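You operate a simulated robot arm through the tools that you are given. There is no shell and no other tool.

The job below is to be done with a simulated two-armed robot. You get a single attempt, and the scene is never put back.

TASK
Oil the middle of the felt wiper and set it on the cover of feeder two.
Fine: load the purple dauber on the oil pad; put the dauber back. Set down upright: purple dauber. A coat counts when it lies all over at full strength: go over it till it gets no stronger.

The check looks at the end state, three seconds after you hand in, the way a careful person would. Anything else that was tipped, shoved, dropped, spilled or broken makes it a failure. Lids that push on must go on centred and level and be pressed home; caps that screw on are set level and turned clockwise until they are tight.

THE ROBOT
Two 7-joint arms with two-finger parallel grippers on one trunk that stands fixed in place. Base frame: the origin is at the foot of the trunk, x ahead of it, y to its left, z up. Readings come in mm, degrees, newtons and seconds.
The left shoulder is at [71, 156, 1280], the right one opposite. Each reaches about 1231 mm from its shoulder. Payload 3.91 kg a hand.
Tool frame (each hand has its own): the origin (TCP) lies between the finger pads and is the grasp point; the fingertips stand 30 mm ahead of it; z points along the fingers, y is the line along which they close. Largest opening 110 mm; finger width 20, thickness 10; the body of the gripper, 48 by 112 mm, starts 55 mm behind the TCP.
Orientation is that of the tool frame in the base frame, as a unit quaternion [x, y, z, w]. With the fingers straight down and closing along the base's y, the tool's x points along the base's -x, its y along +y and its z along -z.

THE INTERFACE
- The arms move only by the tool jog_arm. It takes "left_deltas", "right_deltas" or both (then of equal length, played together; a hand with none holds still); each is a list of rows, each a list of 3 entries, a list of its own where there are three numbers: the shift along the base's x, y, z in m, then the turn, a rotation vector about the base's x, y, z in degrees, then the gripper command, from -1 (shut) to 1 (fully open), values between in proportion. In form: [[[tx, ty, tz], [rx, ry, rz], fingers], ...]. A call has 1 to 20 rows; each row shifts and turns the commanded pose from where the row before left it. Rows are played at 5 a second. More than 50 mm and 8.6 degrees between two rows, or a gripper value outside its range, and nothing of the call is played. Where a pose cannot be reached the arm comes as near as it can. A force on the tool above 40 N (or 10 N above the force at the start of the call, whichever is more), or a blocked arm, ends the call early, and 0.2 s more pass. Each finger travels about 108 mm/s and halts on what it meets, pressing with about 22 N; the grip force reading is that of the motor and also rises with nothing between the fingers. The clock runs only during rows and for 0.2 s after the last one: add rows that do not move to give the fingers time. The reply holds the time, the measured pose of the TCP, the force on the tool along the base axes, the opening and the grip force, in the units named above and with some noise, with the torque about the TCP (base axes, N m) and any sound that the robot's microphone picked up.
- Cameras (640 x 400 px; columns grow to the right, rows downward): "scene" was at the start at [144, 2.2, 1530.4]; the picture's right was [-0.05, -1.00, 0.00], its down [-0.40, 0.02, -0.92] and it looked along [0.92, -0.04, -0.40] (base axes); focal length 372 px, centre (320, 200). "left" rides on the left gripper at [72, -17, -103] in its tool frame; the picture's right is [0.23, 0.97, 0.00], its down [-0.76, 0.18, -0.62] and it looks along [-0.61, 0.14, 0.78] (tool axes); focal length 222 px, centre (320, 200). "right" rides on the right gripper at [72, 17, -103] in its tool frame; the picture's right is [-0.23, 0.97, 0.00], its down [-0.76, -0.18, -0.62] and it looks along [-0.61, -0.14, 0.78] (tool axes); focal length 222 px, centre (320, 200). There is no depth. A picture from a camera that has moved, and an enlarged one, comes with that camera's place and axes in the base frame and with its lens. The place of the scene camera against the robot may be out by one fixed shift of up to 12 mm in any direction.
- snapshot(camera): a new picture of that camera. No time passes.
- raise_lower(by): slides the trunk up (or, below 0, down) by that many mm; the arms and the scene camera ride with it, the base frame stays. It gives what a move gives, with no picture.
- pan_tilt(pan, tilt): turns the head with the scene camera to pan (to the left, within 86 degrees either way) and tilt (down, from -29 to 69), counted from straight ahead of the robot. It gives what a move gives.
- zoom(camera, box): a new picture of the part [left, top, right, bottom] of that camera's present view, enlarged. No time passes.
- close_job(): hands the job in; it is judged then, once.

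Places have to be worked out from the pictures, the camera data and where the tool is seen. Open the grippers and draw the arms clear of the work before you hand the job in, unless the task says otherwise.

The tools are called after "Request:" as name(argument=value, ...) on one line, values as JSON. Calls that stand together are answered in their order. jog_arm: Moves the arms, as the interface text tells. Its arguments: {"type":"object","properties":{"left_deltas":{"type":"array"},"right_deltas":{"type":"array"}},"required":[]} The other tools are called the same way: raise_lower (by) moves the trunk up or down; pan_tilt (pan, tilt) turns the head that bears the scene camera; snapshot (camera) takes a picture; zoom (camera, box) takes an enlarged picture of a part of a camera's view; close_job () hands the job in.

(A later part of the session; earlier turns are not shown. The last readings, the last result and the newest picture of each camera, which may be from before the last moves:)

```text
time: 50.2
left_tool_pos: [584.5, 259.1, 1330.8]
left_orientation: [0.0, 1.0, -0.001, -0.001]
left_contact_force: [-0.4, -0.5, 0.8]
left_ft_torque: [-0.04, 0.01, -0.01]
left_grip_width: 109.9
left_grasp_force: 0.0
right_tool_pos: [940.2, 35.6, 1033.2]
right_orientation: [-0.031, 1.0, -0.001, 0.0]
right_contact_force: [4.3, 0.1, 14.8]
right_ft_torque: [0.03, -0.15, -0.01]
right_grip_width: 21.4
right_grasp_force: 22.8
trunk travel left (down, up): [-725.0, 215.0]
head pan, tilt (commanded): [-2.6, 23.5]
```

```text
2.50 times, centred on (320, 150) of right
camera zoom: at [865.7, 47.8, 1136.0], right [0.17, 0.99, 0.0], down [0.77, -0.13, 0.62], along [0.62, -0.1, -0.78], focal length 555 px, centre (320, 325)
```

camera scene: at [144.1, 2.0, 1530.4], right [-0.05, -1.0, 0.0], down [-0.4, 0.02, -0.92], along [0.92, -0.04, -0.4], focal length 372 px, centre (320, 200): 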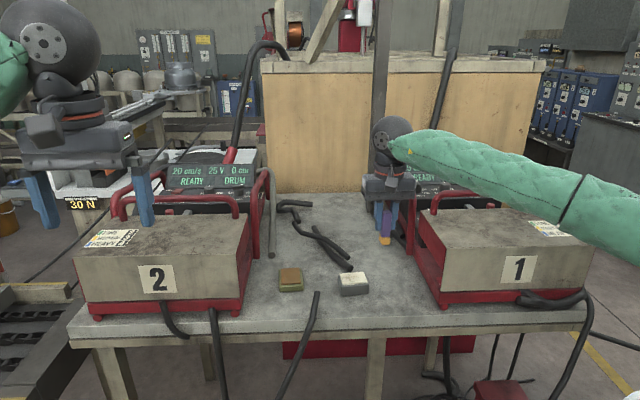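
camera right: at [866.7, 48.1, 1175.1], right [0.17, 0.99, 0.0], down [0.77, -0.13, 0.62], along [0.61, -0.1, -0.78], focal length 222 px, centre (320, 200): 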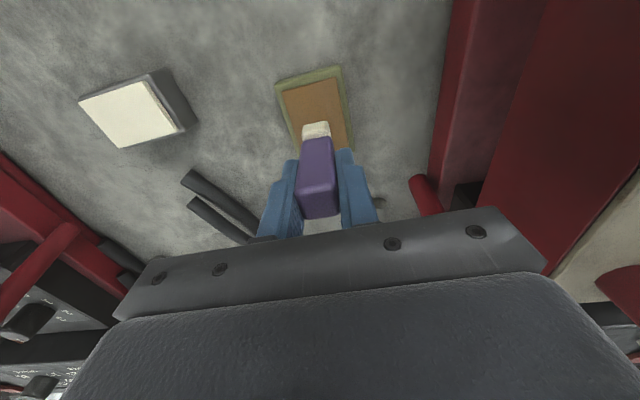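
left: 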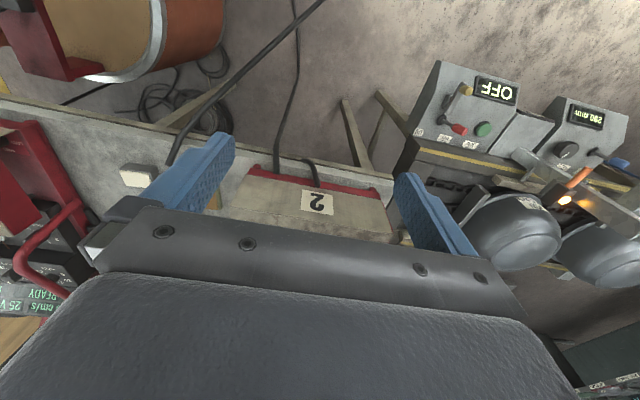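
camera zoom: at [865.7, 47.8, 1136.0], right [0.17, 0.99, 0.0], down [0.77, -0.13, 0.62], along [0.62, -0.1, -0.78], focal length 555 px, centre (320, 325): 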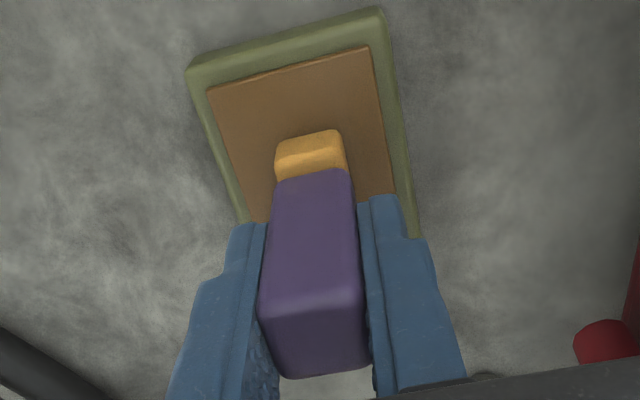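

The tip is well loaded again at about 15 N. I lift, return over the felt centre and rub with longer strokes along x (±8 mm) with the tip at y offsets 0, +3 and −3 mm.

Request:
jog_arm(right_deltas=[[[0, 0, 0.0046], [0, 0, 0], -1], [[0, 0, 0.02], [0, 0, 0], -1], [[0, 0, 0.03], [0, 0, 0], -1], [[-0.0091, -0.0393, 0], [0, 0, 0], -1], [[-0.0091, -0.0393, 0], [0, 0, 0], -1], [[-0.0091, -0.0393, 0], [0, 0, 0], -1], [[-0.009, -0.0393, 0], [0, 0, 0], -1], [[0, 0, -0.025], [0, 0, 0], -1], [[0, 0, -0.012], [0, 0, 0], -1], [[0, 0, -0.003], [0, 0, 0], -1], [[0.008, 0, 0], [0, 0, 0], -1], [[-0.008, 0, 0], [0, 0, 0], -1], [[-0.008, 0, 0], [0, 0, 0], -1], [[0.008, 0.003, 0], [0, 0, 0], -1], [[0.008, 0, 0], [0, 0, 0], -1], [[-0.008, 0, 0], [0, 0, 0], -1], [[-0.008, 0, 0], [0, 0, 0], -1], [[0.008, -0.006, 0], [0, 0, 0], -1], [[0.008, 0, 0], [0, 0, 0], -1], [[-0.008, 0, 0], [0, 0, 0], -1]])

Request:
jog_arm(right_deltas=[[[-0.008, 0, 0], [0, 0, 0], -1], [[0.008, 0.003, 0], [0, 0, 0], -1], [[0.008, 0, 0], [0, 0, 0], -1], [[-0.008, 0, 0], [0, 0, 0], -1], [[-0.008, 0, 0], [0, 0, 0], -1], [[0.008, 0, 0], [0, 0, 0], -1], [[0, 0, 0.01], [0, 0, 0], -1], [[0, 0, 0.03], [0, 0, 0], -1], [[0, -0.02, 0.02], [0, 0, 0], -1], [[0, -0.025, 0.02], [0, 0, 0], -1], [[0, -0.025, 0.02], [0, 0, 0], -1], [[0, 0, 0], [0, 0, 0], -1]])

Request:
zoom(camera="scene", box=[345, 268, 365, 288])

Request:
zoom(camera="right", box=[350, 60, 410, 110])

Request:
zoom(camera="right", box=[300, 60, 460, 200])

```text
time: 54.4
left_tool_pos: [586.0, 259.9, 1330.9]
left_orientation: [0.0, 1.0, -0.001, 0.0]
left_contact_force: [0.2, 0.0, -0.8]
left_ft_torque: [0.02, -0.03, 0.03]
left_grip_width: 109.9
left_grasp_force: 0.0
right_tool_pos: [903.5, -125.7, 1047.1]
right_orientation: [-0.031, 1.0, 0.0, 0.0]
right_contact_force: [3.3, 0.8, 9.0]
right_ft_torque: [-0.01, -0.24, -0.03]
right_grip_width: 21.4
right_grasp_force: 21.7
trunk travel left (down, up): [-725.0, 215.0]
head pan, tilt (commanded): [-2.6, 23.5]
```

```text
time: 57.0
left_tool_pos: [586.5, 259.5, 1329.7]
left_orientation: [-0.001, 1.0, -0.001, 0.0]
left_contact_force: [0.3, -0.9, -0.9]
left_ft_torque: [0.02, 0.02, 0.0]
left_grip_width: 109.9
left_grasp_force: 0.1
right_tool_pos: [904.4, -190.5, 1144.6]
right_orientation: [-0.032, 0.999, 0.0, -0.001]
right_contact_force: [-0.3, 0.6, -1.3]
right_ft_torque: [-0.01, -0.01, 0.0]
right_grip_width: 21.2
right_grasp_force: 22.2
trunk travel left (down, up): [-725.0, 215.0]
head pan, tilt (commanded): [-2.6, 23.5]
```

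```text
16.00 times, centred on (355, 278) of scene
camera zoom: at [145.0, 2.7, 1530.3], right [-0.05, -1.0, 0.0], down [-0.4, 0.02, -0.92], along [0.92, -0.04, -0.4], focal length 5952 px, centre (-240, -1048)
```

zoom: 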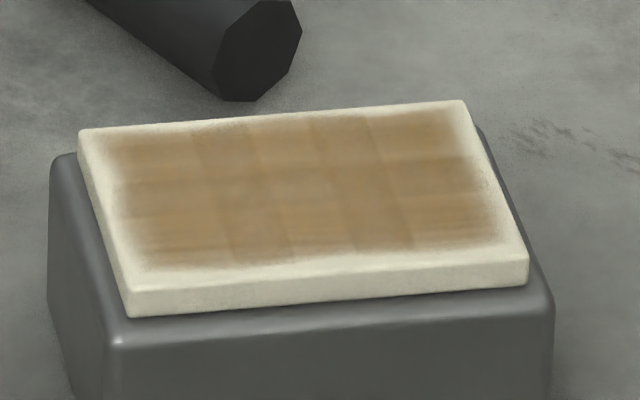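

```text
8.00 times, centred on (380, 85) of right
camera zoom: at [830.6, -177.9, 1248.4], right [0.17, 0.99, 0.0], down [0.77, -0.13, 0.62], along [0.61, -0.1, -0.78], focal length 1777 px, centre (-160, 1120)
```

zoom: 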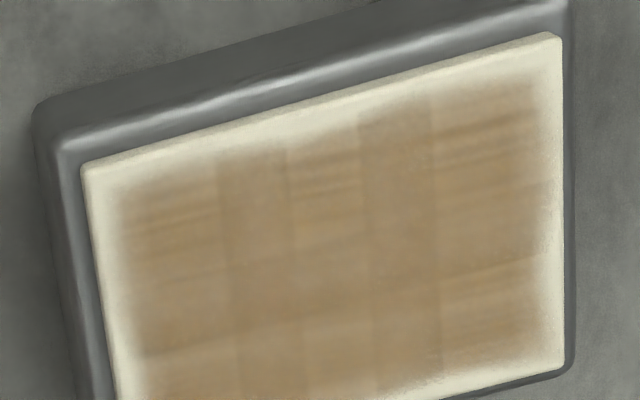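

```text
2.86 times, centred on (380, 130) of right
camera zoom: at [830.6, -177.9, 1248.4], right [0.17, 0.99, 0.0], down [0.77, -0.13, 0.62], along [0.61, -0.1, -0.78], focal length 635 px, centre (149, 400)
```

zoom: 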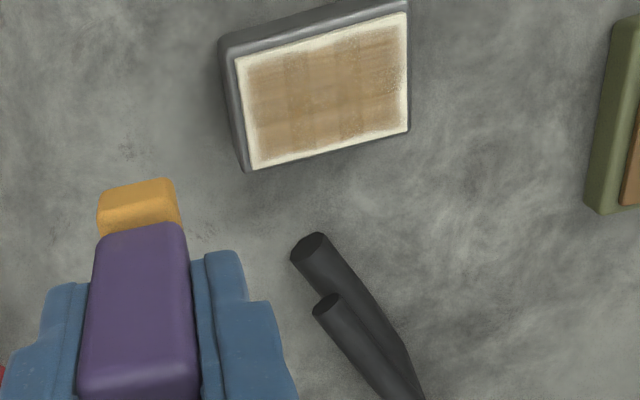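

The coat now covers the whole middle field of the felt evenly, leaving only a dry rim. To bring it to full strength I go over the entire field again with a wider raster (±12 mm in y, ±6 mm in x).

Request:
jog_arm(right_deltas=[[[0, 0.025, -0.02], [0, 0, 0], -1], [[0, 0.025, -0.02], [0, 0, 0], -1], [[0, 0.02, -0.02], [0, 0, 0], -1], [[0, 0, -0.03], [0, 0, 0], -1], [[0, 0, -0.008], [0, 0, 0], -1], [[0, 0, -0.002], [0, 0, 0], -1], [[-0.006, -0.006, 0], [0, 0, 0], -1], [[0, -0.006, 0], [0, 0, 0], -1], [[0, 0.008, 0], [0, 0, 0], -1], [[0, 0.008, 0], [0, 0, 0], -1], [[0, 0.008, 0], [0, 0, 0], -1], [[0.006, 0, 0], [0, 0, 0], -1], [[0, -0.008, 0], [0, 0, 0], -1], [[0, -0.008, 0], [0, 0, 0], -1], [[0, -0.008, 0], [0, 0, 0], -1], [[0.006, 0, 0], [0, 0, 0], -1], [[0, 0.008, 0], [0, 0, 0], -1], [[0, 0.008, 0], [0, 0, 0], -1], [[0, 0.008, 0], [0, 0, 0], -1], [[-0.006, -0.012, 0], [0, 0, 0], -1]])

Request:
jog_arm(right_deltas=[[[0, 0, 0.01], [0, 0, 0], -1], [[0, 0, 0.03], [0, 0, 0], -1], [[0, -0.02, 0.02], [0, 0, 0], -1], [[0, -0.025, 0.02], [0, 0, 0], -1], [[0, -0.025, 0.02], [0, 0, 0], -1], [[0, 0, 0], [0, 0, 0], -1]])

Request:
zoom(camera="scene", box=[345, 268, 365, 288])

Request:
zoom(camera="right", box=[350, 60, 410, 110])

Request:
zoom(camera="right", box=[300, 60, 460, 200])

```text
time: 61.2
left_tool_pos: [584.0, 259.5, 1331.1]
left_orientation: [-0.001, 1.0, -0.001, -0.001]
left_contact_force: [-0.6, 0.0, 0.1]
left_ft_torque: [-0.01, 0.0, -0.03]
left_grip_width: 109.9
left_grasp_force: 0.1
right_tool_pos: [903.8, -121.9, 1046.7]
right_orientation: [-0.033, 0.999, 0.001, 0.0]
right_contact_force: [0.5, 1.7, 5.7]
right_ft_torque: [0.17, -0.05, -0.02]
right_grip_width: 21.5
right_grasp_force: 21.9
trunk travel left (down, up): [-725.0, 215.0]
head pan, tilt (commanded): [-2.6, 23.5]
```

```text
time: 62.6
left_tool_pos: [586.0, 260.4, 1329.3]
left_orientation: [-0.001, 1.0, -0.002, -0.001]
left_contact_force: [0.3, 1.2, 0.4]
left_ft_torque: [0.0, 0.02, 0.03]
left_grip_width: 110.0
left_grasp_force: 0.0
right_tool_pos: [905.1, -193.8, 1145.0]
right_orientation: [-0.033, 0.999, 0.0, -0.001]
right_contact_force: [-0.3, 0.0, -1.0]
right_ft_torque: [0.01, -0.01, 0.02]
right_grip_width: 21.4
right_grasp_force: 21.7
trunk travel left (down, up): [-725.0, 215.0]
head pan, tilt (commanded): [-2.6, 23.5]
```

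```text
16.00 times, centred on (355, 278) of scene
camera zoom: at [144.9, 2.8, 1530.3], right [-0.05, -1.0, 0.0], down [-0.4, 0.02, -0.92], along [0.92, -0.04, -0.4], focal length 5952 px, centre (-240, -1048)
```

zoom: 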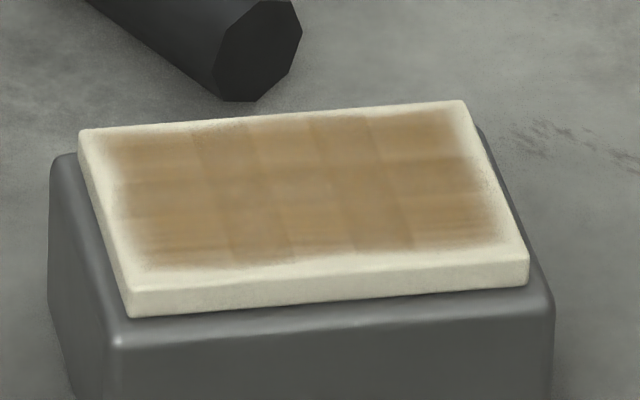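

```text
8.00 times, centred on (380, 85) of right
camera zoom: at [831.2, -179.7, 1249.5], right [0.17, 0.99, 0.0], down [0.77, -0.13, 0.62], along [0.61, -0.1, -0.78], focal length 1777 px, centre (-160, 1120)
```

zoom: 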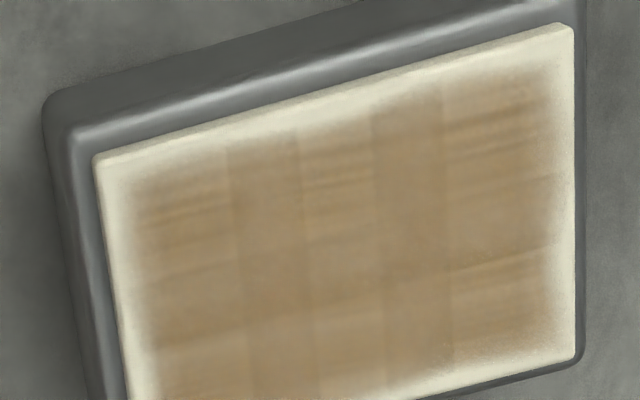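

```text
2.86 times, centred on (380, 130) of right
camera zoom: at [831.2, -179.7, 1249.5], right [0.17, 0.99, 0.0], down [0.77, -0.13, 0.62], along [0.61, -0.1, -0.78], focal length 635 px, centre (149, 400)
```

zoom: 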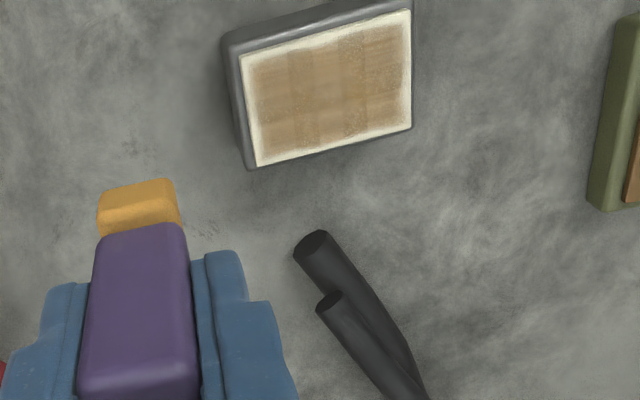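

The coat looks unchanged after this pass, which suggests it is near its limit, but the dauber may simply be low. I reload on the pad and go over it once more to be sure.

Request:
jog_arm(right_deltas=[[[0.0073, 0.0454, -0.01], [0, 0, 0], -1], [[0.0073, 0.0454, -0.01], [0, 0, 0], -1], [[0.0073, 0.0454, -0.01], [0, 0, 0], -1], [[0.0072, 0.0454, -0.01], [0, 0, 0], -1], [[0.0072, 0.0454, -0.01], [0, 0, 0], -1], [[0, 0, -0.03], [0, 0, 0], -1], [[0, 0, -0.025], [0, 0, 0], -1], [[0, 0, -0.006], [0, 0, 0], -1], [[0, 0, -0.002], [0, 0, 0], -1], [[0, 0, -0.0012], [0, 0, 0], -1], [[0, 0, -0.0006], [0, 0, 0], -1], [[0, 0, 0], [0, 0, 0], -1], [[0, 0, 0], [0, 0, 0], -1], [[0, 0, 0], [0, 0, 0], -1], [[0, 0, 0], [0, 0, 0], -1]])

Request:
zoom(camera="scene", box=[270, 230, 330, 300])

```text
time: 65.8
left_tool_pos: [584.7, 258.1, 1331.6]
left_orientation: [-0.001, 1.0, 0.0, -0.001]
left_contact_force: [-1.1, 0.7, 0.4]
left_ft_torque: [0.01, 0.02, -0.04]
left_grip_width: 110.0
left_grasp_force: 0.0
right_tool_pos: [940.8, 34.7, 1033.6]
right_orientation: [-0.031, 1.0, 0.0, 0.0]
right_contact_force: [3.9, -1.5, 13.4]
right_ft_torque: [-0.05, -0.27, -0.03]
right_grip_width: 21.4
right_grasp_force: 21.5
trunk travel left (down, up): [-725.0, 215.0]
head pan, tilt (commanded): [-2.6, 23.5]
```

```text
5.71 times, centred on (300, 265) of scene
camera zoom: at [143.2, 2.3, 1530.6], right [-0.05, -1.0, 0.0], down [-0.4, 0.02, -0.92], along [0.92, -0.04, -0.4], focal length 2126 px, centre (434, -171)
```

zoom: 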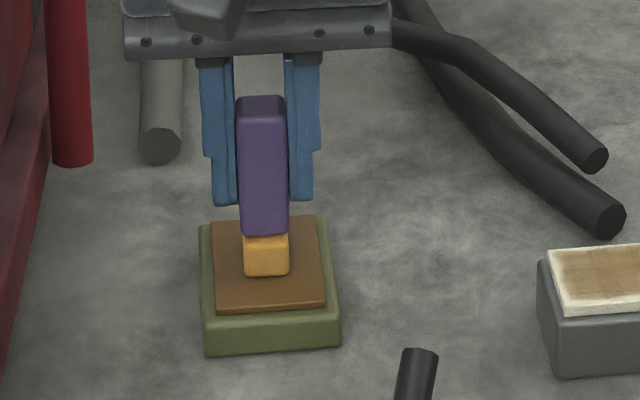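

Reloaded at about 13 N. I return to the felt and run the full raster again in two calls, slightly firmer than last time.

Request:
jog_arm(right_deltas=[[[0, 0, 0.0048], [0, 0, 0], -1], [[0, 0, 0.02], [0, 0, 0], -1], [[0, 0, 0.03], [0, 0, 0], -1], [[-0.0091, -0.0393, 0], [0, 0, 0], -1], [[-0.0091, -0.0393, 0], [0, 0, 0], -1], [[-0.0091, -0.0393, 0], [0, 0, 0], -1], [[-0.009, -0.0393, 0], [0, 0, 0], -1], [[0, 0, -0.025], [0, 0, 0], -1], [[0, 0, -0.012], [0, 0, 0], -1], [[0, 0, -0.003], [0, 0, 0], -1], [[0, 0, -0.0003], [0, 0, 0], -1], [[0.007, 0, 0], [0, 0, 0], -1], [[-0.007, 0, 0], [0, 0, 0], -1], [[-0.007, 0, 0], [0, 0, 0], -1], [[0.007, 0.006, 0], [0, 0, 0], -1], [[0.007, 0, 0], [0, 0, 0], -1], [[-0.007, 0, 0], [0, 0, 0], -1], [[-0.007, 0, 0], [0, 0, 0], -1], [[0.007, -0.006, 0], [0, 0, 0], -1]])

Request:
jog_arm(right_deltas=[[[0, -0.006, 0], [0, 0, 0], -1], [[0.007, 0, 0], [0, 0, 0], -1], [[-0.007, 0, 0], [0, 0, 0], -1], [[-0.007, 0, 0], [0, 0, 0], -1], [[0.007, 0, 0], [0, 0, 0], -1], [[0, -0.006, 0], [0, 0, 0], -1], [[0.007, 0, 0], [0, 0, 0], -1], [[-0.007, 0, 0], [0, 0, 0], -1], [[-0.007, 0, 0], [0, 0, 0], -1], [[0.007, 0.008, 0], [0, 0, 0], -1], [[0, 0.008, 0], [0, 0, 0], -1], [[0, 0.008, 0], [0, 0, 0], -1], [[0.007, 0, 0], [0, 0, 0], -1], [[-0.007, 0, 0], [0, 0, 0], -1], [[-0.007, 0, 0], [0, 0, 0], -1], [[0.007, -0.006, 0], [0, 0, 0], -1], [[0, -0.006, 0], [0, 0, 0], -1]])

Request:
jog_arm(right_deltas=[[[0, 0, 0.01], [0, 0, 0], -1], [[0, 0, 0.03], [0, 0, 0], -1], [[0, -0.02, 0.02], [0, 0, 0], -1], [[0, -0.025, 0.02], [0, 0, 0], -1], [[0, -0.025, 0.02], [0, 0, 0], -1], [[0, 0, 0], [0, 0, 0], -1]])

Request:
zoom(camera="scene", box=[345, 268, 365, 288])

Request:
zoom(camera="right", box=[350, 60, 410, 110])

Request:
zoom(camera="right", box=[300, 60, 460, 200])

```text
time: 69.8
left_tool_pos: [584.2, 259.1, 1329.7]
left_orientation: [0.0, 1.0, -0.001, -0.001]
left_contact_force: [0.4, -0.1, -0.6]
left_ft_torque: [0.01, -0.03, -0.02]
left_grip_width: 109.8
left_grasp_force: 0.1
right_tool_pos: [902.7, -121.6, 1046.4]
right_orientation: [-0.031, 1.0, 0.0, 0.0]
right_contact_force: [-2.0, 2.7, 7.7]
right_ft_torque: [0.13, 0.11, -0.04]
right_grip_width: 21.3
right_grasp_force: 21.6
trunk travel left (down, up): [-725.0, 215.0]
head pan, tilt (commanded): [-2.6, 23.5]
```

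```text
time: 73.4
left_tool_pos: [584.6, 259.7, 1331.1]
left_orientation: [0.0, 1.0, 0.0, -0.001]
left_contact_force: [-0.7, -1.2, 0.4]
left_ft_torque: [0.0, 0.03, 0.02]
left_grip_width: 109.9
left_grasp_force: 0.0
right_tool_pos: [903.8, -123.6, 1045.6]
right_orientation: [-0.031, 1.0, 0.0, 0.0]
right_contact_force: [1.0, 3.9, 7.5]
right_ft_torque: [0.21, -0.07, 0.0]
right_grip_width: 21.1
right_grasp_force: 22.1
trunk travel left (down, up): [-725.0, 215.0]
head pan, tilt (commanded): [-2.6, 23.5]
```

```text
time: 74.8
left_tool_pos: [585.5, 259.3, 1329.2]
left_orientation: [0.0, 1.0, 0.0, -0.001]
left_contact_force: [-0.6, 0.9, -0.4]
left_ft_torque: [0.02, 0.02, -0.02]
left_grip_width: 109.9
left_grasp_force: 0.2
right_tool_pos: [905.0, -192.3, 1145.8]
right_orientation: [-0.031, 1.0, 0.0, -0.001]
right_contact_force: [0.0, 0.4, -0.9]
right_ft_torque: [-0.02, 0.01, -0.01]
right_grip_width: 21.5
right_grasp_force: 22.3
trunk travel left (down, up): [-725.0, 215.0]
head pan, tilt (commanded): [-2.6, 23.5]
```

```text
16.00 times, centred on (355, 278) of scene
camera zoom: at [144.9, 2.8, 1530.3], right [-0.05, -1.0, 0.0], down [-0.4, 0.02, -0.92], along [0.92, -0.04, -0.4], focal length 5952 px, centre (-240, -1048)
```

zoom: 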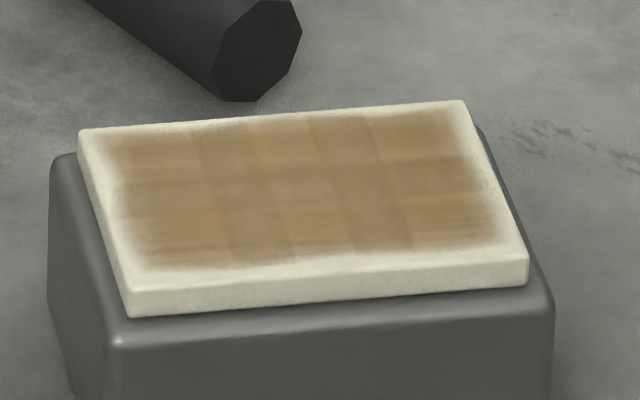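

```text
8.00 times, centred on (380, 85) of right
camera zoom: at [831.3, -179.8, 1248.8], right [0.17, 0.99, 0.0], down [0.77, -0.13, 0.62], along [0.61, -0.1, -0.78], focal length 1777 px, centre (-160, 1120)
```

zoom: 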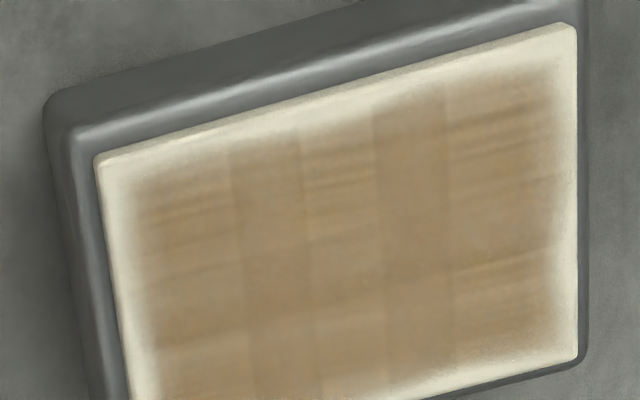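

```text
2.86 times, centred on (380, 130) of right
camera zoom: at [831.3, -179.8, 1248.8], right [0.17, 0.99, 0.0], down [0.77, -0.13, 0.62], along [0.61, -0.1, -0.78], focal length 635 px, centre (149, 400)
```

zoom: 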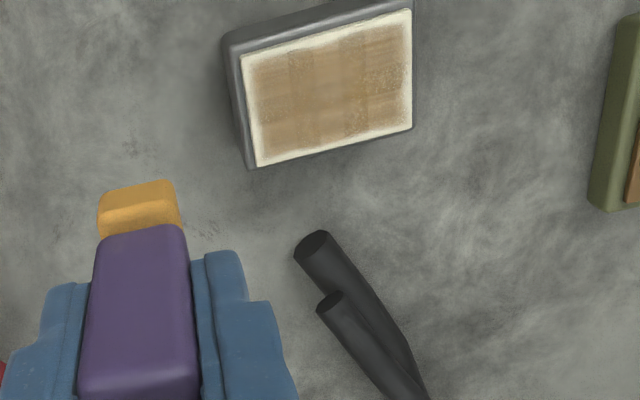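

The coat looks identical after a fresh load and full pass, so it is at full strength over the whole middle. Now I carry the dauber back above its original spot, turning back −12°.

Request:
jog_arm(right_deltas=[[[0.0251, 0.025, -0.006], [0, 0, -2], -1], [[0.0251, 0.025, -0.006], [0, 0, -2], -1], [[0.0251, 0.025, -0.009], [0, 0, -2], -1], [[0.0251, 0.025, -0.009], [0, 0, -2], -1], [[0.0251, 0.025, -0.009], [0, 0, -2], -1], [[0.0252, 0.0252, -0.009], [0, 0, -2], -1], [[0, 0, -0.03], [0, 0, 0], -1], [[0, 0, -0.025], [0, 0, 0], -1], [[0, 0, -0.012], [0, 0, 0], -1], [[0, 0, 0], [0, 0, 0], -1], [[0, 0, 0], [0, 0, 0], -1]])

Request:
zoom(camera="scene", box=[280, 190, 360, 270])

Request:
zoom(camera="right", box=[180, 80, 480, 260])

```text
time: 77.2
left_tool_pos: [585.4, 259.0, 1330.1]
left_orientation: [0.0, 1.0, -0.001, -0.001]
left_contact_force: [0.0, 0.2, -0.1]
left_ft_torque: [0.0, -0.01, 0.03]
left_grip_width: 110.1
left_grasp_force: 0.2
right_tool_pos: [1054.2, -43.7, 1029.5]
right_orientation: [0.073, 0.997, 0.0, 0.0]
right_contact_force: [0.4, 0.4, 0.2]
right_ft_torque: [-0.02, -0.03, 0.0]
right_grip_width: 21.4
right_grasp_force: 21.8
trunk travel left (down, up): [-725.0, 215.0]
head pan, tilt (commanded): [-2.6, 23.5]
```

```text
5.00 times, centred on (320, 230) of scene
camera zoom: at [144.4, 3.0, 1530.4], right [-0.05, -1.0, 0.0], down [-0.4, 0.02, -0.92], along [0.92, -0.04, -0.4], focal length 1860 px, centre (320, 50)
```

zoom: 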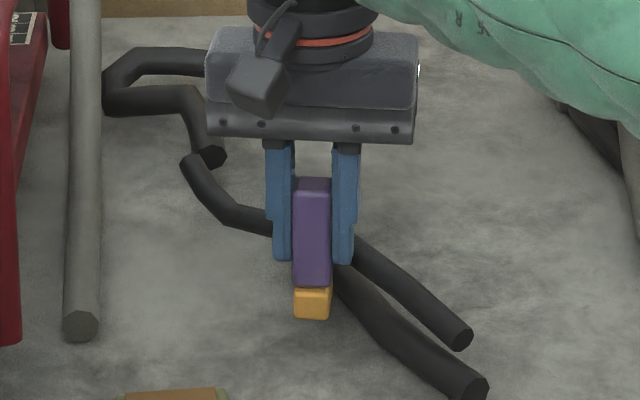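

```text
2.13 times, centred on (330, 170) of right
camera zoom: at [985.3, -14.2, 1133.4], right [0.37, 0.93, 0.0], down [0.73, -0.29, 0.62], along [0.58, -0.23, -0.78], focal length 474 px, centre (299, 264)
```

zoom: 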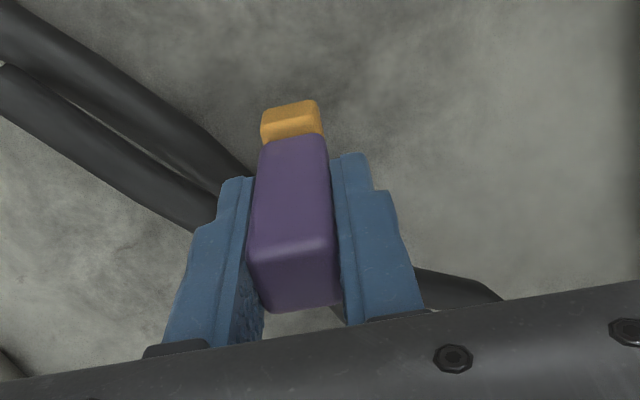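

The dauber is upright above its old spot, clear of the cables. I lower it toward the bench in decreasing steps.

Request:
jog_arm(right_deltas=[[[0, 0, -0.01], [0, 0, 0], -1], [[0, 0, -0.005], [0, 0, 0], -1], [[0, 0, -0.003], [0, 0, 0], -1], [[0, 0, -0.001], [0, 0, 0], -1], [[0, 0, 0], [0, 0, 0], -1]])

Request:
zoom(camera="scene", box=[304, 224, 336, 266])

```text
time: 78.4
left_tool_pos: [586.6, 259.4, 1330.4]
left_orientation: [0.001, 1.0, 0.0, -0.001]
left_contact_force: [-0.6, -0.5, -1.3]
left_ft_torque: [-0.02, 0.03, -0.02]
left_grip_width: 109.9
left_grasp_force: 0.0
right_tool_pos: [1054.9, -42.2, 1012.1]
right_orientation: [0.074, 0.997, 0.0, -0.001]
right_contact_force: [-0.8, -1.1, -0.1]
right_ft_torque: [0.0, -0.01, -0.02]
right_grip_width: 21.5
right_grasp_force: 21.5
trunk travel left (down, up): [-725.0, 215.0]
head pan, tilt (commanded): [-2.6, 23.5]
```

```text
9.52 times, centred on (320, 245) of scene
camera zoom: at [144.2, 2.5, 1530.4], right [-0.05, -1.0, 0.0], down [-0.4, 0.02, -0.92], along [0.92, -0.04, -0.4], focal length 3543 px, centre (320, -229)
```

zoom: 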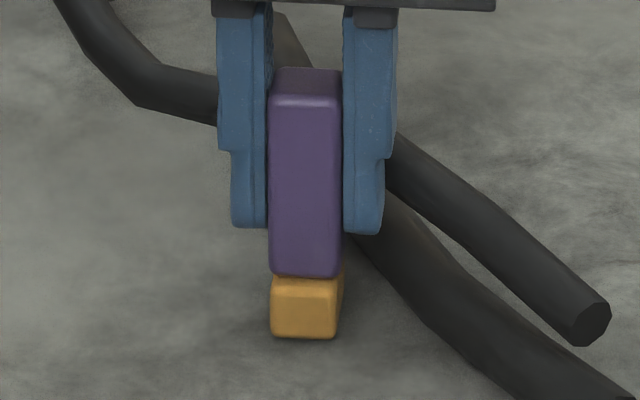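

It is about 2 mm short of its old resting height. I lower in small steps until the bench is felt.

Request:
jog_arm(right_deltas=[[[0, 0, -0.001], [0, 0, 0], -1], [[0, 0, -0.0005], [0, 0, 0], -1], [[0, 0, 0], [0, 0, 0], -1]])

```text
time: 79.2
left_tool_pos: [586.4, 260.0, 1330.1]
left_orientation: [0.0, 1.0, 0.0, -0.001]
left_contact_force: [-0.1, -0.4, 0.0]
left_ft_torque: [-0.02, 0.02, -0.01]
left_grip_width: 109.7
left_grasp_force: 0.1
right_tool_pos: [1055.0, -42.0, 1011.5]
right_orientation: [0.073, 0.997, 0.0, 0.0]
right_contact_force: [0.3, -0.8, 1.8]
right_ft_torque: [-0.06, -0.07, 0.0]
right_grip_width: 21.3
right_grasp_force: 21.9
trunk travel left (down, up): [-725.0, 215.0]
head pan, tilt (commanded): [-2.6, 23.5]
```

Contact is just starting (Fz≈1.8 N). One more 0.4 mm seats it, then I check the picture before opening.

Request:
jog_arm(right_deltas=[[[0, 0, -0.0004], [0, 0, 0], -1], [[0, 0, 0], [0, 0, 0], -1]])

Request:
zoom(camera="scene", box=[304, 224, 336, 266])

Request:
zoom(camera="right", box=[180, 80, 480, 260])

```text
time: 79.8
left_tool_pos: [585.9, 259.9, 1329.8]
left_orientation: [0.001, 1.0, 0.0, -0.001]
left_contact_force: [0.1, 0.2, 0.9]
left_ft_torque: [0.02, 0.02, 0.01]
left_grip_width: 109.8
left_grasp_force: 0.1
right_tool_pos: [1055.6, -42.1, 1010.0]
right_orientation: [0.073, 0.997, -0.001, 0.0]
right_contact_force: [2.4, 0.7, 5.2]
right_ft_torque: [0.0, -0.1, 0.01]
right_grip_width: 21.4
right_grasp_force: 22.1
trunk travel left (down, up): [-725.0, 215.0]
head pan, tilt (commanded): [-2.6, 23.5]
```

```text
9.52 times, centred on (320, 245) of scene
camera zoom: at [143.8, 2.5, 1530.5], right [-0.05, -1.0, 0.0], down [-0.4, 0.02, -0.92], along [0.92, -0.04, -0.4], focal length 3543 px, centre (320, -229)
```

zoom: 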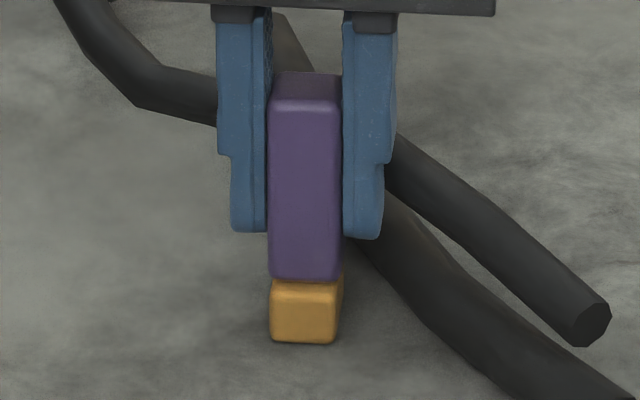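

```text
2.13 times, centred on (330, 170) of right
camera zoom: at [985.2, -14.7, 1113.7], right [0.37, 0.93, 0.0], down [0.73, -0.29, 0.62], along [0.58, -0.23, -0.78], focal length 474 px, centre (299, 264)
```

zoom: 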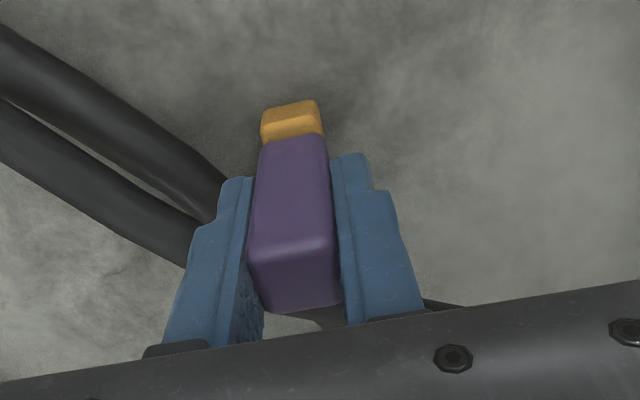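

The dauber stands at its old spot and height. I ease the preload slightly, open only to 48 mm (to stay off the cable), and rise straight up.

Request:
jog_arm(right_deltas=[[[0, 0, 0.0003], [0, 0, 0], -1], [[0, 0, 0], [0, 0, 0], -0.55], [[0, 0, 0], [0, 0, 0], -0.4], [[0, 0, 0], [0, 0, 0], -0.13], [[0, 0, 0], [0, 0, 0], -0.13], [[0, 0, 0], [0, 0, 0], -0.13]])

Request:
zoom(camera="scene", box=[304, 224, 336, 266])

Request:
zoom(camera="right", box=[180, 80, 480, 260])

```text
time: 81.2
left_tool_pos: [586.7, 259.2, 1331.9]
left_orientation: [0.0, 1.0, -0.001, -0.001]
left_contact_force: [-0.5, 0.0, 0.8]
left_ft_torque: [0.01, -0.01, -0.04]
left_grip_width: 110.1
left_grasp_force: 0.1
right_tool_pos: [1054.3, -42.8, 1010.5]
right_orientation: [0.073, 0.997, 0.0, -0.001]
right_contact_force: [-0.5, 0.5, -1.0]
right_ft_torque: [0.0, 0.02, -0.02]
right_grip_width: 47.8
right_grasp_force: 0.1
trunk travel left (down, up): [-725.0, 215.0]
head pan, tilt (commanded): [-2.6, 23.5]
```

```text
9.52 times, centred on (320, 245) of scene
camera zoom: at [144.3, 2.5, 1530.4], right [-0.05, -1.0, 0.0], down [-0.4, 0.02, -0.92], along [0.92, -0.04, -0.4], focal length 3543 px, centre (320, -229)
```

zoom: 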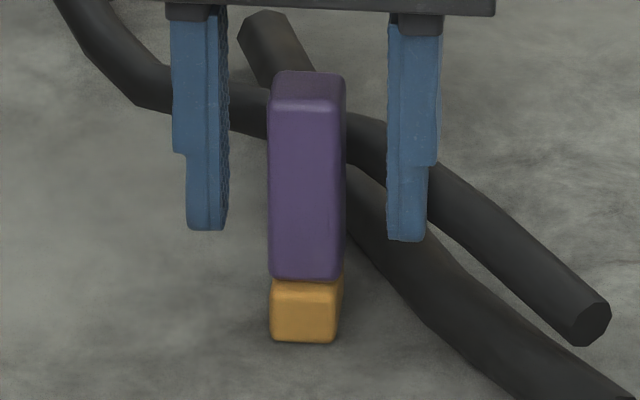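

```text
2.13 times, centred on (330, 170) of right
camera zoom: at [985.3, -14.6, 1113.4], right [0.37, 0.93, 0.0], down [0.73, -0.29, 0.62], along [0.58, -0.23, -0.78], focal length 474 px, centre (299, 264)
```

zoom: 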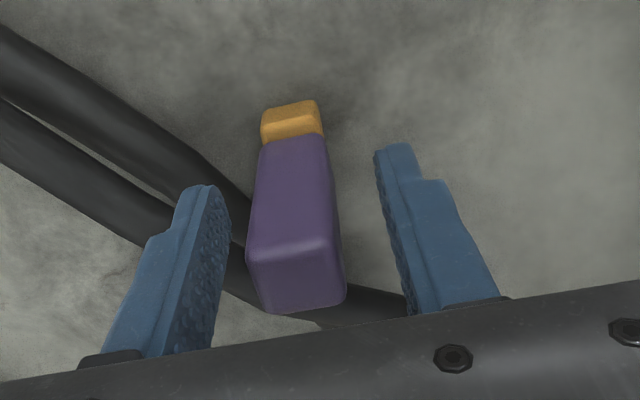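

The dauber stands upright on its own in its old place. I raise the right hand straight up and retreat it to its starting pose, clear of the work.

Request:
jog_arm(right_deltas=[[[0, 0, 0.015], [0, 0, 0], -0.13], [[0, 0, 0.03], [0, 0, 0], -0.13], [[0, 0, 0.035], [0, 0, 0], -0.13], [[-0.0374, 0, 0.018], [0, 0, 1.4], 0], [[-0.0374, 0, 0.018], [0, 0, 1.4], 0.5], [[-0.0374, 0, 0.018], [0, 0, 1.4], 1], [[-0.0374, 0, 0.018], [0, 0, 1.4], 1], [[-0.0374, 0, 0.018], [0, 0, 1.4], 1], [[-0.0374, 0, 0.018], [0, 0, 1.4], 1], [[-0.0172, -0.0272, 0.0254], [0, 0, 0], 1], [[-0.0172, -0.0272, 0.0254], [0, 0, 0], 1], [[-0.0172, -0.0272, 0.0254], [0, 0, 0], 1], [[-0.0172, -0.0272, 0.0254], [0, 0, 0], 1], [[-0.0172, -0.0272, 0.0254], [0, 0, 0], 1], [[-0.0172, -0.0272, 0.0254], [0, 0, 0], 1], [[-0.0172, -0.0272, 0.0254], [0, 0, 0], 1], [[-0.0172, -0.0272, 0.0254], [0, 0, 0], 1], [[0, 0, 0], [0, 0, 0], 1]])

Request:
snapshot(camera="scene")

Request:
zoom(camera="scene", box=[250, 190, 410, 310])

Request:
zoom(camera="scene", box=[60, 170, 280, 310])

Request:
snapshot(camera="left")

```text
time: 85.0
left_tool_pos: [587.9, 259.9, 1330.3]
left_orientation: [0.0, 1.0, 0.0, -0.002]
left_contact_force: [0.0, 0.0, -0.7]
left_ft_torque: [0.0, 0.0, -0.01]
left_grip_width: 109.8
left_grasp_force: 0.0
right_tool_pos: [693.4, -259.1, 1401.7]
right_orientation: [0.0, 1.0, 0.001, -0.001]
right_contact_force: [0.4, 0.0, 0.6]
right_ft_torque: [-0.03, 0.01, 0.01]
right_grip_width: 110.0
right_grasp_force: 0.0
trunk travel left (down, up): [-725.0, 215.0]
head pan, tilt (commanded): [-2.6, 23.5]
```

```text
taken
camera scene: at [145.2, 2.9, 1530.3], right [-0.05, -1.0, 0.0], down [-0.4, 0.02, -0.92], along [0.92, -0.04, -0.4], focal length 372 px, centre (320, 200)
```

scene: 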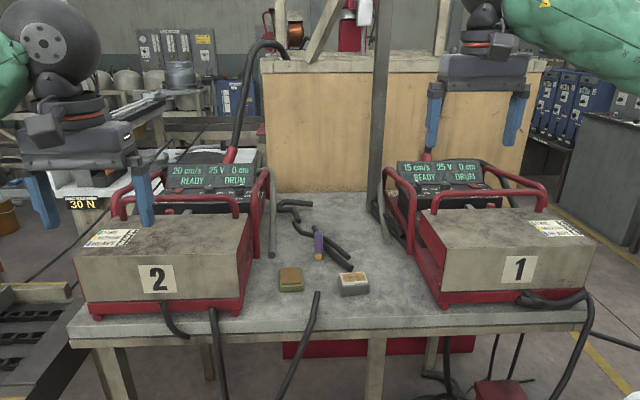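

```text
3.33 times, centred on (330, 250) of scene
camera zoom: at [145.2, 2.9, 1530.3], right [-0.05, -1.0, 0.0], down [-0.4, 0.02, -0.92], along [0.92, -0.04, -0.4], focal length 1240 px, centre (287, 33)
```

zoom: 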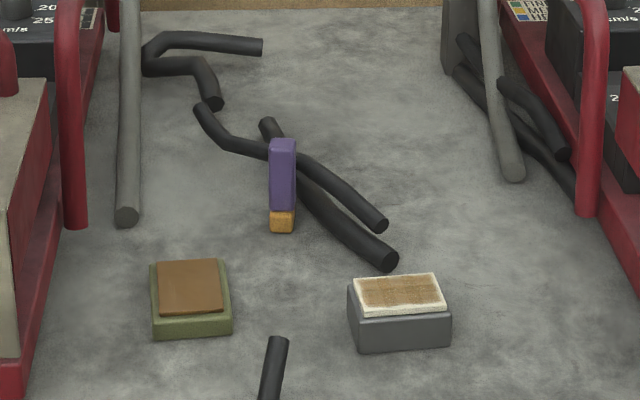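

```text
2.86 times, centred on (170, 240) of scene
camera zoom: at [145.2, 2.9, 1530.3], right [-0.05, -1.0, 0.0], down [-0.4, 0.02, -0.92], along [0.92, -0.04, -0.4], focal length 1063 px, centre (749, 86)
```

zoom: 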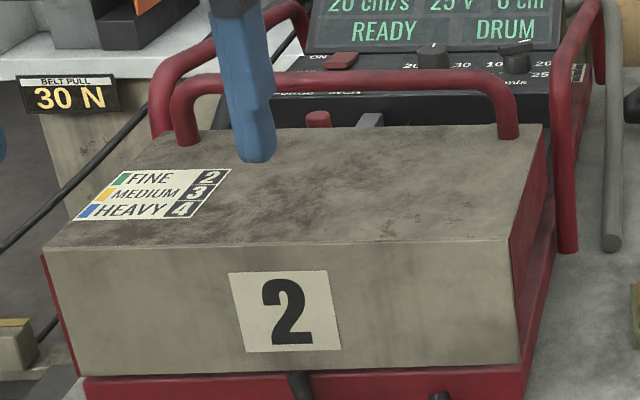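

```text
taken
camera left: at [513.5, 243.2, 1433.3], right [-0.23, 0.97, 0.0], down [0.76, 0.18, 0.62], along [0.6, 0.14, -0.78], focal length 222 px, centre (320, 200)
```

left: 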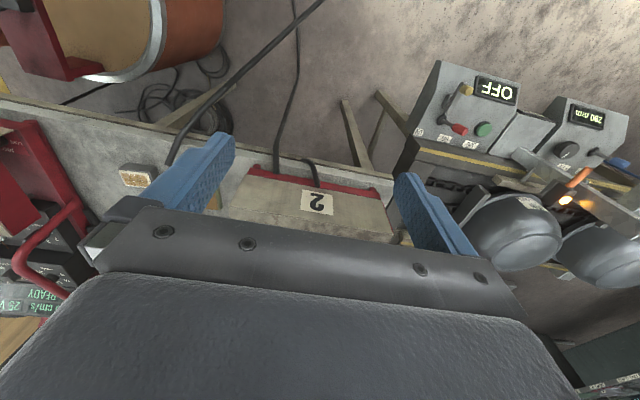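

The dauber is upright in place and the felt shows its even brown coat. The cover of feeder two works out as x≈812–1007, y≈141–471, top z≈1111, with its handle loop at x≈984. I now bring the left hand over the wiper.

Request:
jog_arm(left_deltas=[[[0.0263, -0.0318, -0.0167], [0, 0, 0], 1], [[0.0263, -0.0318, -0.0167], [0, 0, 0], 1], [[0.0263, -0.0318, -0.0167], [0, 0, 0], 1], [[0.0263, -0.0318, -0.0167], [0, 0, 0], 1], [[0.0263, -0.0318, -0.0167], [0, 0, 0], 1], [[0.0263, -0.0318, -0.0167], [0, 0, 0], 1], [[0.0263, -0.0318, -0.0167], [0, 0, 0], 1], [[0.0263, -0.0318, -0.0167], [0, 0, 0], 1], [[0.0263, -0.0318, -0.0167], [0, 0, 0], 1], [[0.0263, -0.0318, -0.0167], [0, 0, 0], 1], [[0.0263, -0.0318, -0.0167], [0, 0, 1.8], 1], [[0.0263, -0.0318, -0.0167], [0, 0, 1.8], 1], [[0, 0, 0], [0, 0, 0], 1], [[0, 0, 0], [0, 0, 0], 1]])

Request:
snapshot(camera="scene")

Request:
snapshot(camera="left")

Request:
zoom(camera="left", box=[220, 80, 420, 230])

```text
time: 88.0
left_tool_pos: [900.1, -124.1, 1130.4]
left_orientation: [-0.031, 1.0, 0.0, -0.001]
left_contact_force: [0.4, -0.2, 0.0]
left_ft_torque: [-0.02, 0.01, -0.02]
left_grip_width: 109.9
left_grasp_force: 0.1
right_tool_pos: [693.2, -260.8, 1402.0]
right_orientation: [0.0, 1.0, 0.001, -0.001]
right_contact_force: [-0.9, 0.1, 0.6]
right_ft_torque: [0.03, 0.02, 0.0]
right_grip_width: 109.7
right_grasp_force: 0.0
trunk travel left (down, up): [-725.0, 215.0]
head pan, tilt (commanded): [-2.6, 23.5]
```

```text
taken
camera scene: at [144.3, 1.1, 1530.4], right [-0.05, -1.0, 0.0], down [-0.4, 0.02, -0.92], along [0.92, -0.04, -0.4], focal length 372 px, centre (320, 200)
```

scene: 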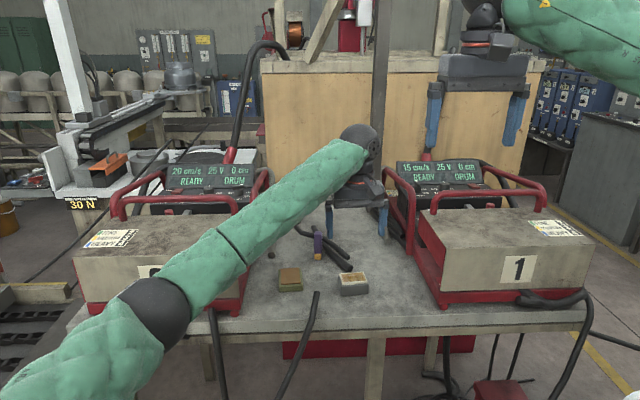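

```text
taken
camera left: at [828.8, -144.9, 1233.3], right [-0.29, 0.96, 0.0], down [0.75, 0.23, 0.62], along [0.6, 0.18, -0.78], focal length 222 px, centre (320, 200)
```

left: 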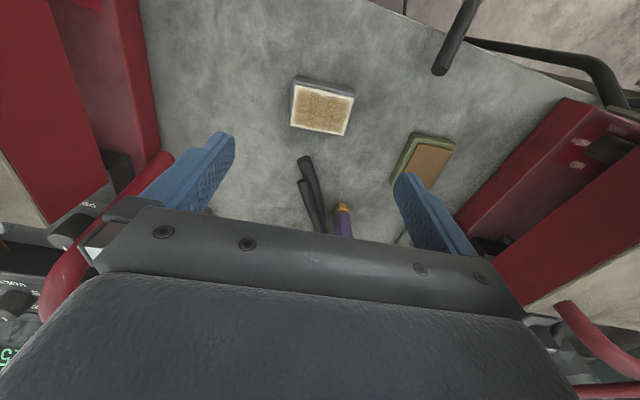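

```text
2.67 times, centred on (320, 155) of left
camera zoom: at [828.8, -144.9, 1233.3], right [-0.29, 0.96, 0.0], down [0.75, 0.23, 0.62], along [0.6, 0.18, -0.78], focal length 592 px, centre (320, 320)
```

zoom: 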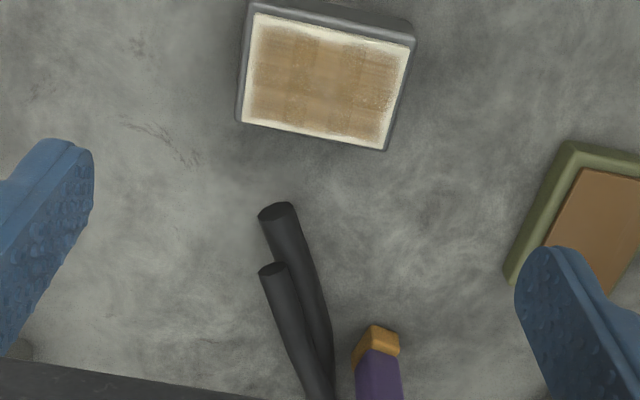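

The left wrist view puts the felt centre at about (901.5, −121.5) with yaw near 5°; the hand is about 2 mm off. I correct, turn 1.4° more and lower to z≈1010 for a check.

Request:
jog_arm(left_deltas=[[[0.0017, 0.002, -0.02], [0, 0, 1.4], 1], [[0, 0, -0.04], [0, 0, 0], 1], [[0, 0, -0.04], [0, 0, 0], 1], [[0, 0, -0.02], [0, 0, 0], 1], [[0, 0, 0], [0, 0, 0], 1], [[0, 0, 0], [0, 0, 0], 1]])

Request:
zoom(camera="left", box=[160, 60, 480, 260])

Request:
zoom(camera="scene", box=[310, 210, 410, 310])

```text
time: 89.4
left_tool_pos: [902.7, -121.0, 1010.7]
left_orientation: [-0.043, 0.999, -0.001, -0.001]
left_contact_force: [0.4, 0.6, -0.2]
left_ft_torque: [0.03, -0.01, 0.03]
left_grip_width: 110.3
left_grasp_force: 0.0
right_tool_pos: [693.0, -260.8, 1400.9]
right_orientation: [0.0, 1.0, 0.0, 0.0]
right_contact_force: [-0.1, -0.1, -0.1]
right_ft_torque: [0.0, -0.01, 0.02]
right_grip_width: 109.9
right_grasp_force: 0.0
trunk travel left (down, up): [-725.0, 215.0]
head pan, tilt (commanded): [-2.6, 23.5]
```

```text
2.00 times, centred on (320, 160) of left
camera zoom: at [831.1, -143.7, 1114.2], right [-0.31, 0.95, 0.0], down [0.74, 0.24, 0.62], along [0.59, 0.19, -0.78], focal length 444 px, centre (320, 280)
```

zoom: 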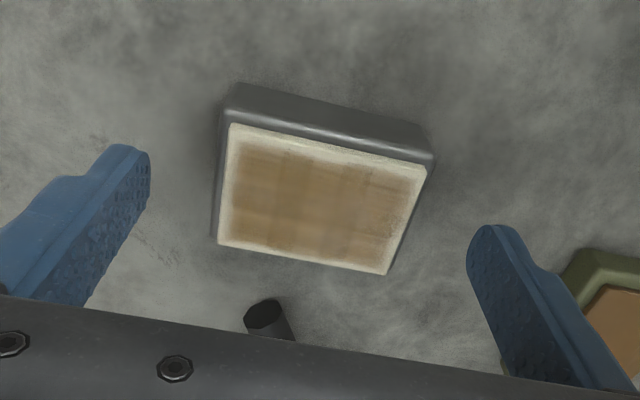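

```text
4.00 times, centred on (360, 260) of scene
camera zoom: at [144.2, 2.0, 1530.4], right [-0.05, -1.0, 0.0], down [-0.4, 0.02, -0.92], along [0.92, -0.04, -0.4], focal length 1488 px, centre (160, -40)
```

zoom: 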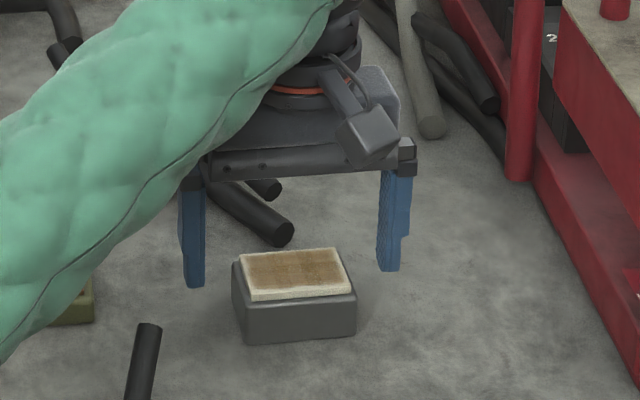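

The wiper is centred between the fingers within about 1.8 mm. I shift −1.6 mm in y, turn 0.7° more and lower so the fingertips stop about 3 mm above the bench.

Request:
jog_arm(left_deltas=[[[0, -0.0016, -0.015], [0, 0, 0.7], 1], [[0, 0, -0.01], [0, 0, 0], 1], [[0, 0, -0.006], [0, 0, 0], 1], [[0, 0, -0.0025], [0, 0, 0], 1], [[0, 0, 0], [0, 0, 0], 1]])

Request:
zoom(camera="left", box=[160, 60, 480, 260])

Request:
zoom(camera="scene", box=[310, 210, 410, 310])

```text
time: 90.6
left_tool_pos: [902.1, -121.5, 980.0]
left_orientation: [-0.05, 0.999, -0.002, 0.001]
left_contact_force: [9.3, 3.2, 26.3]
left_ft_torque: [1.65, -0.03, -0.57]
left_grip_width: 109.9
left_grasp_force: 0.1
right_tool_pos: [691.2, -260.5, 1403.4]
right_orientation: [0.0, 1.0, 0.0, 0.0]
right_contact_force: [-0.8, 0.0, 0.0]
right_ft_torque: [-0.05, -0.02, 0.0]
right_grip_width: 109.9
right_grasp_force: 0.0
trunk travel left (down, up): [-725.0, 215.0]
head pan, tilt (commanded): [-2.6, 23.5]
```

```text
2.00 times, centred on (320, 160) of left
camera zoom: at [830.7, -145.3, 1083.2], right [-0.32, 0.95, 0.0], down [0.74, 0.25, 0.62], along [0.59, 0.2, -0.78], focal length 444 px, centre (320, 280)
```

zoom: 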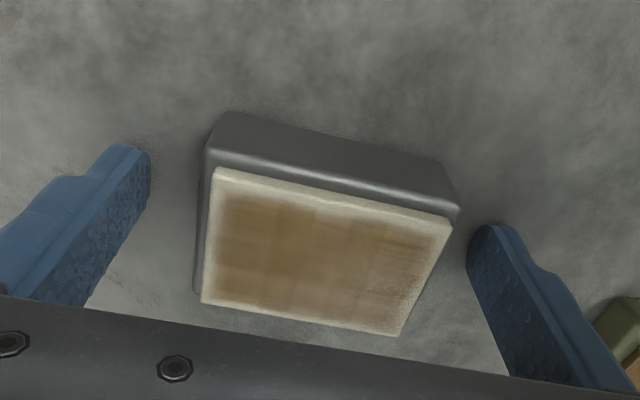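

```text
4.00 times, centred on (360, 260) of scene
camera zoom: at [142.6, 2.4, 1530.9], right [-0.05, -1.0, 0.0], down [-0.4, 0.02, -0.92], along [0.92, -0.04, -0.4], focal length 1488 px, centre (160, -40)
```

zoom: 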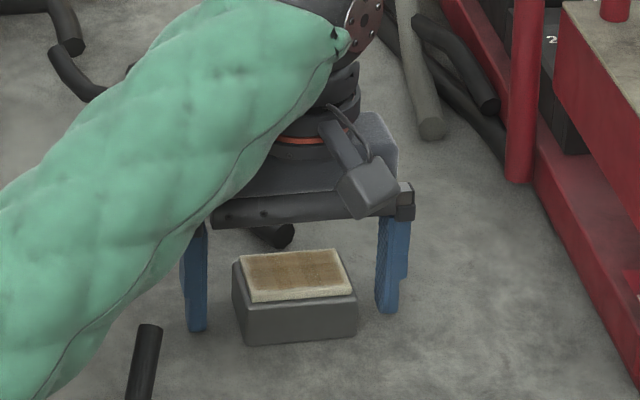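

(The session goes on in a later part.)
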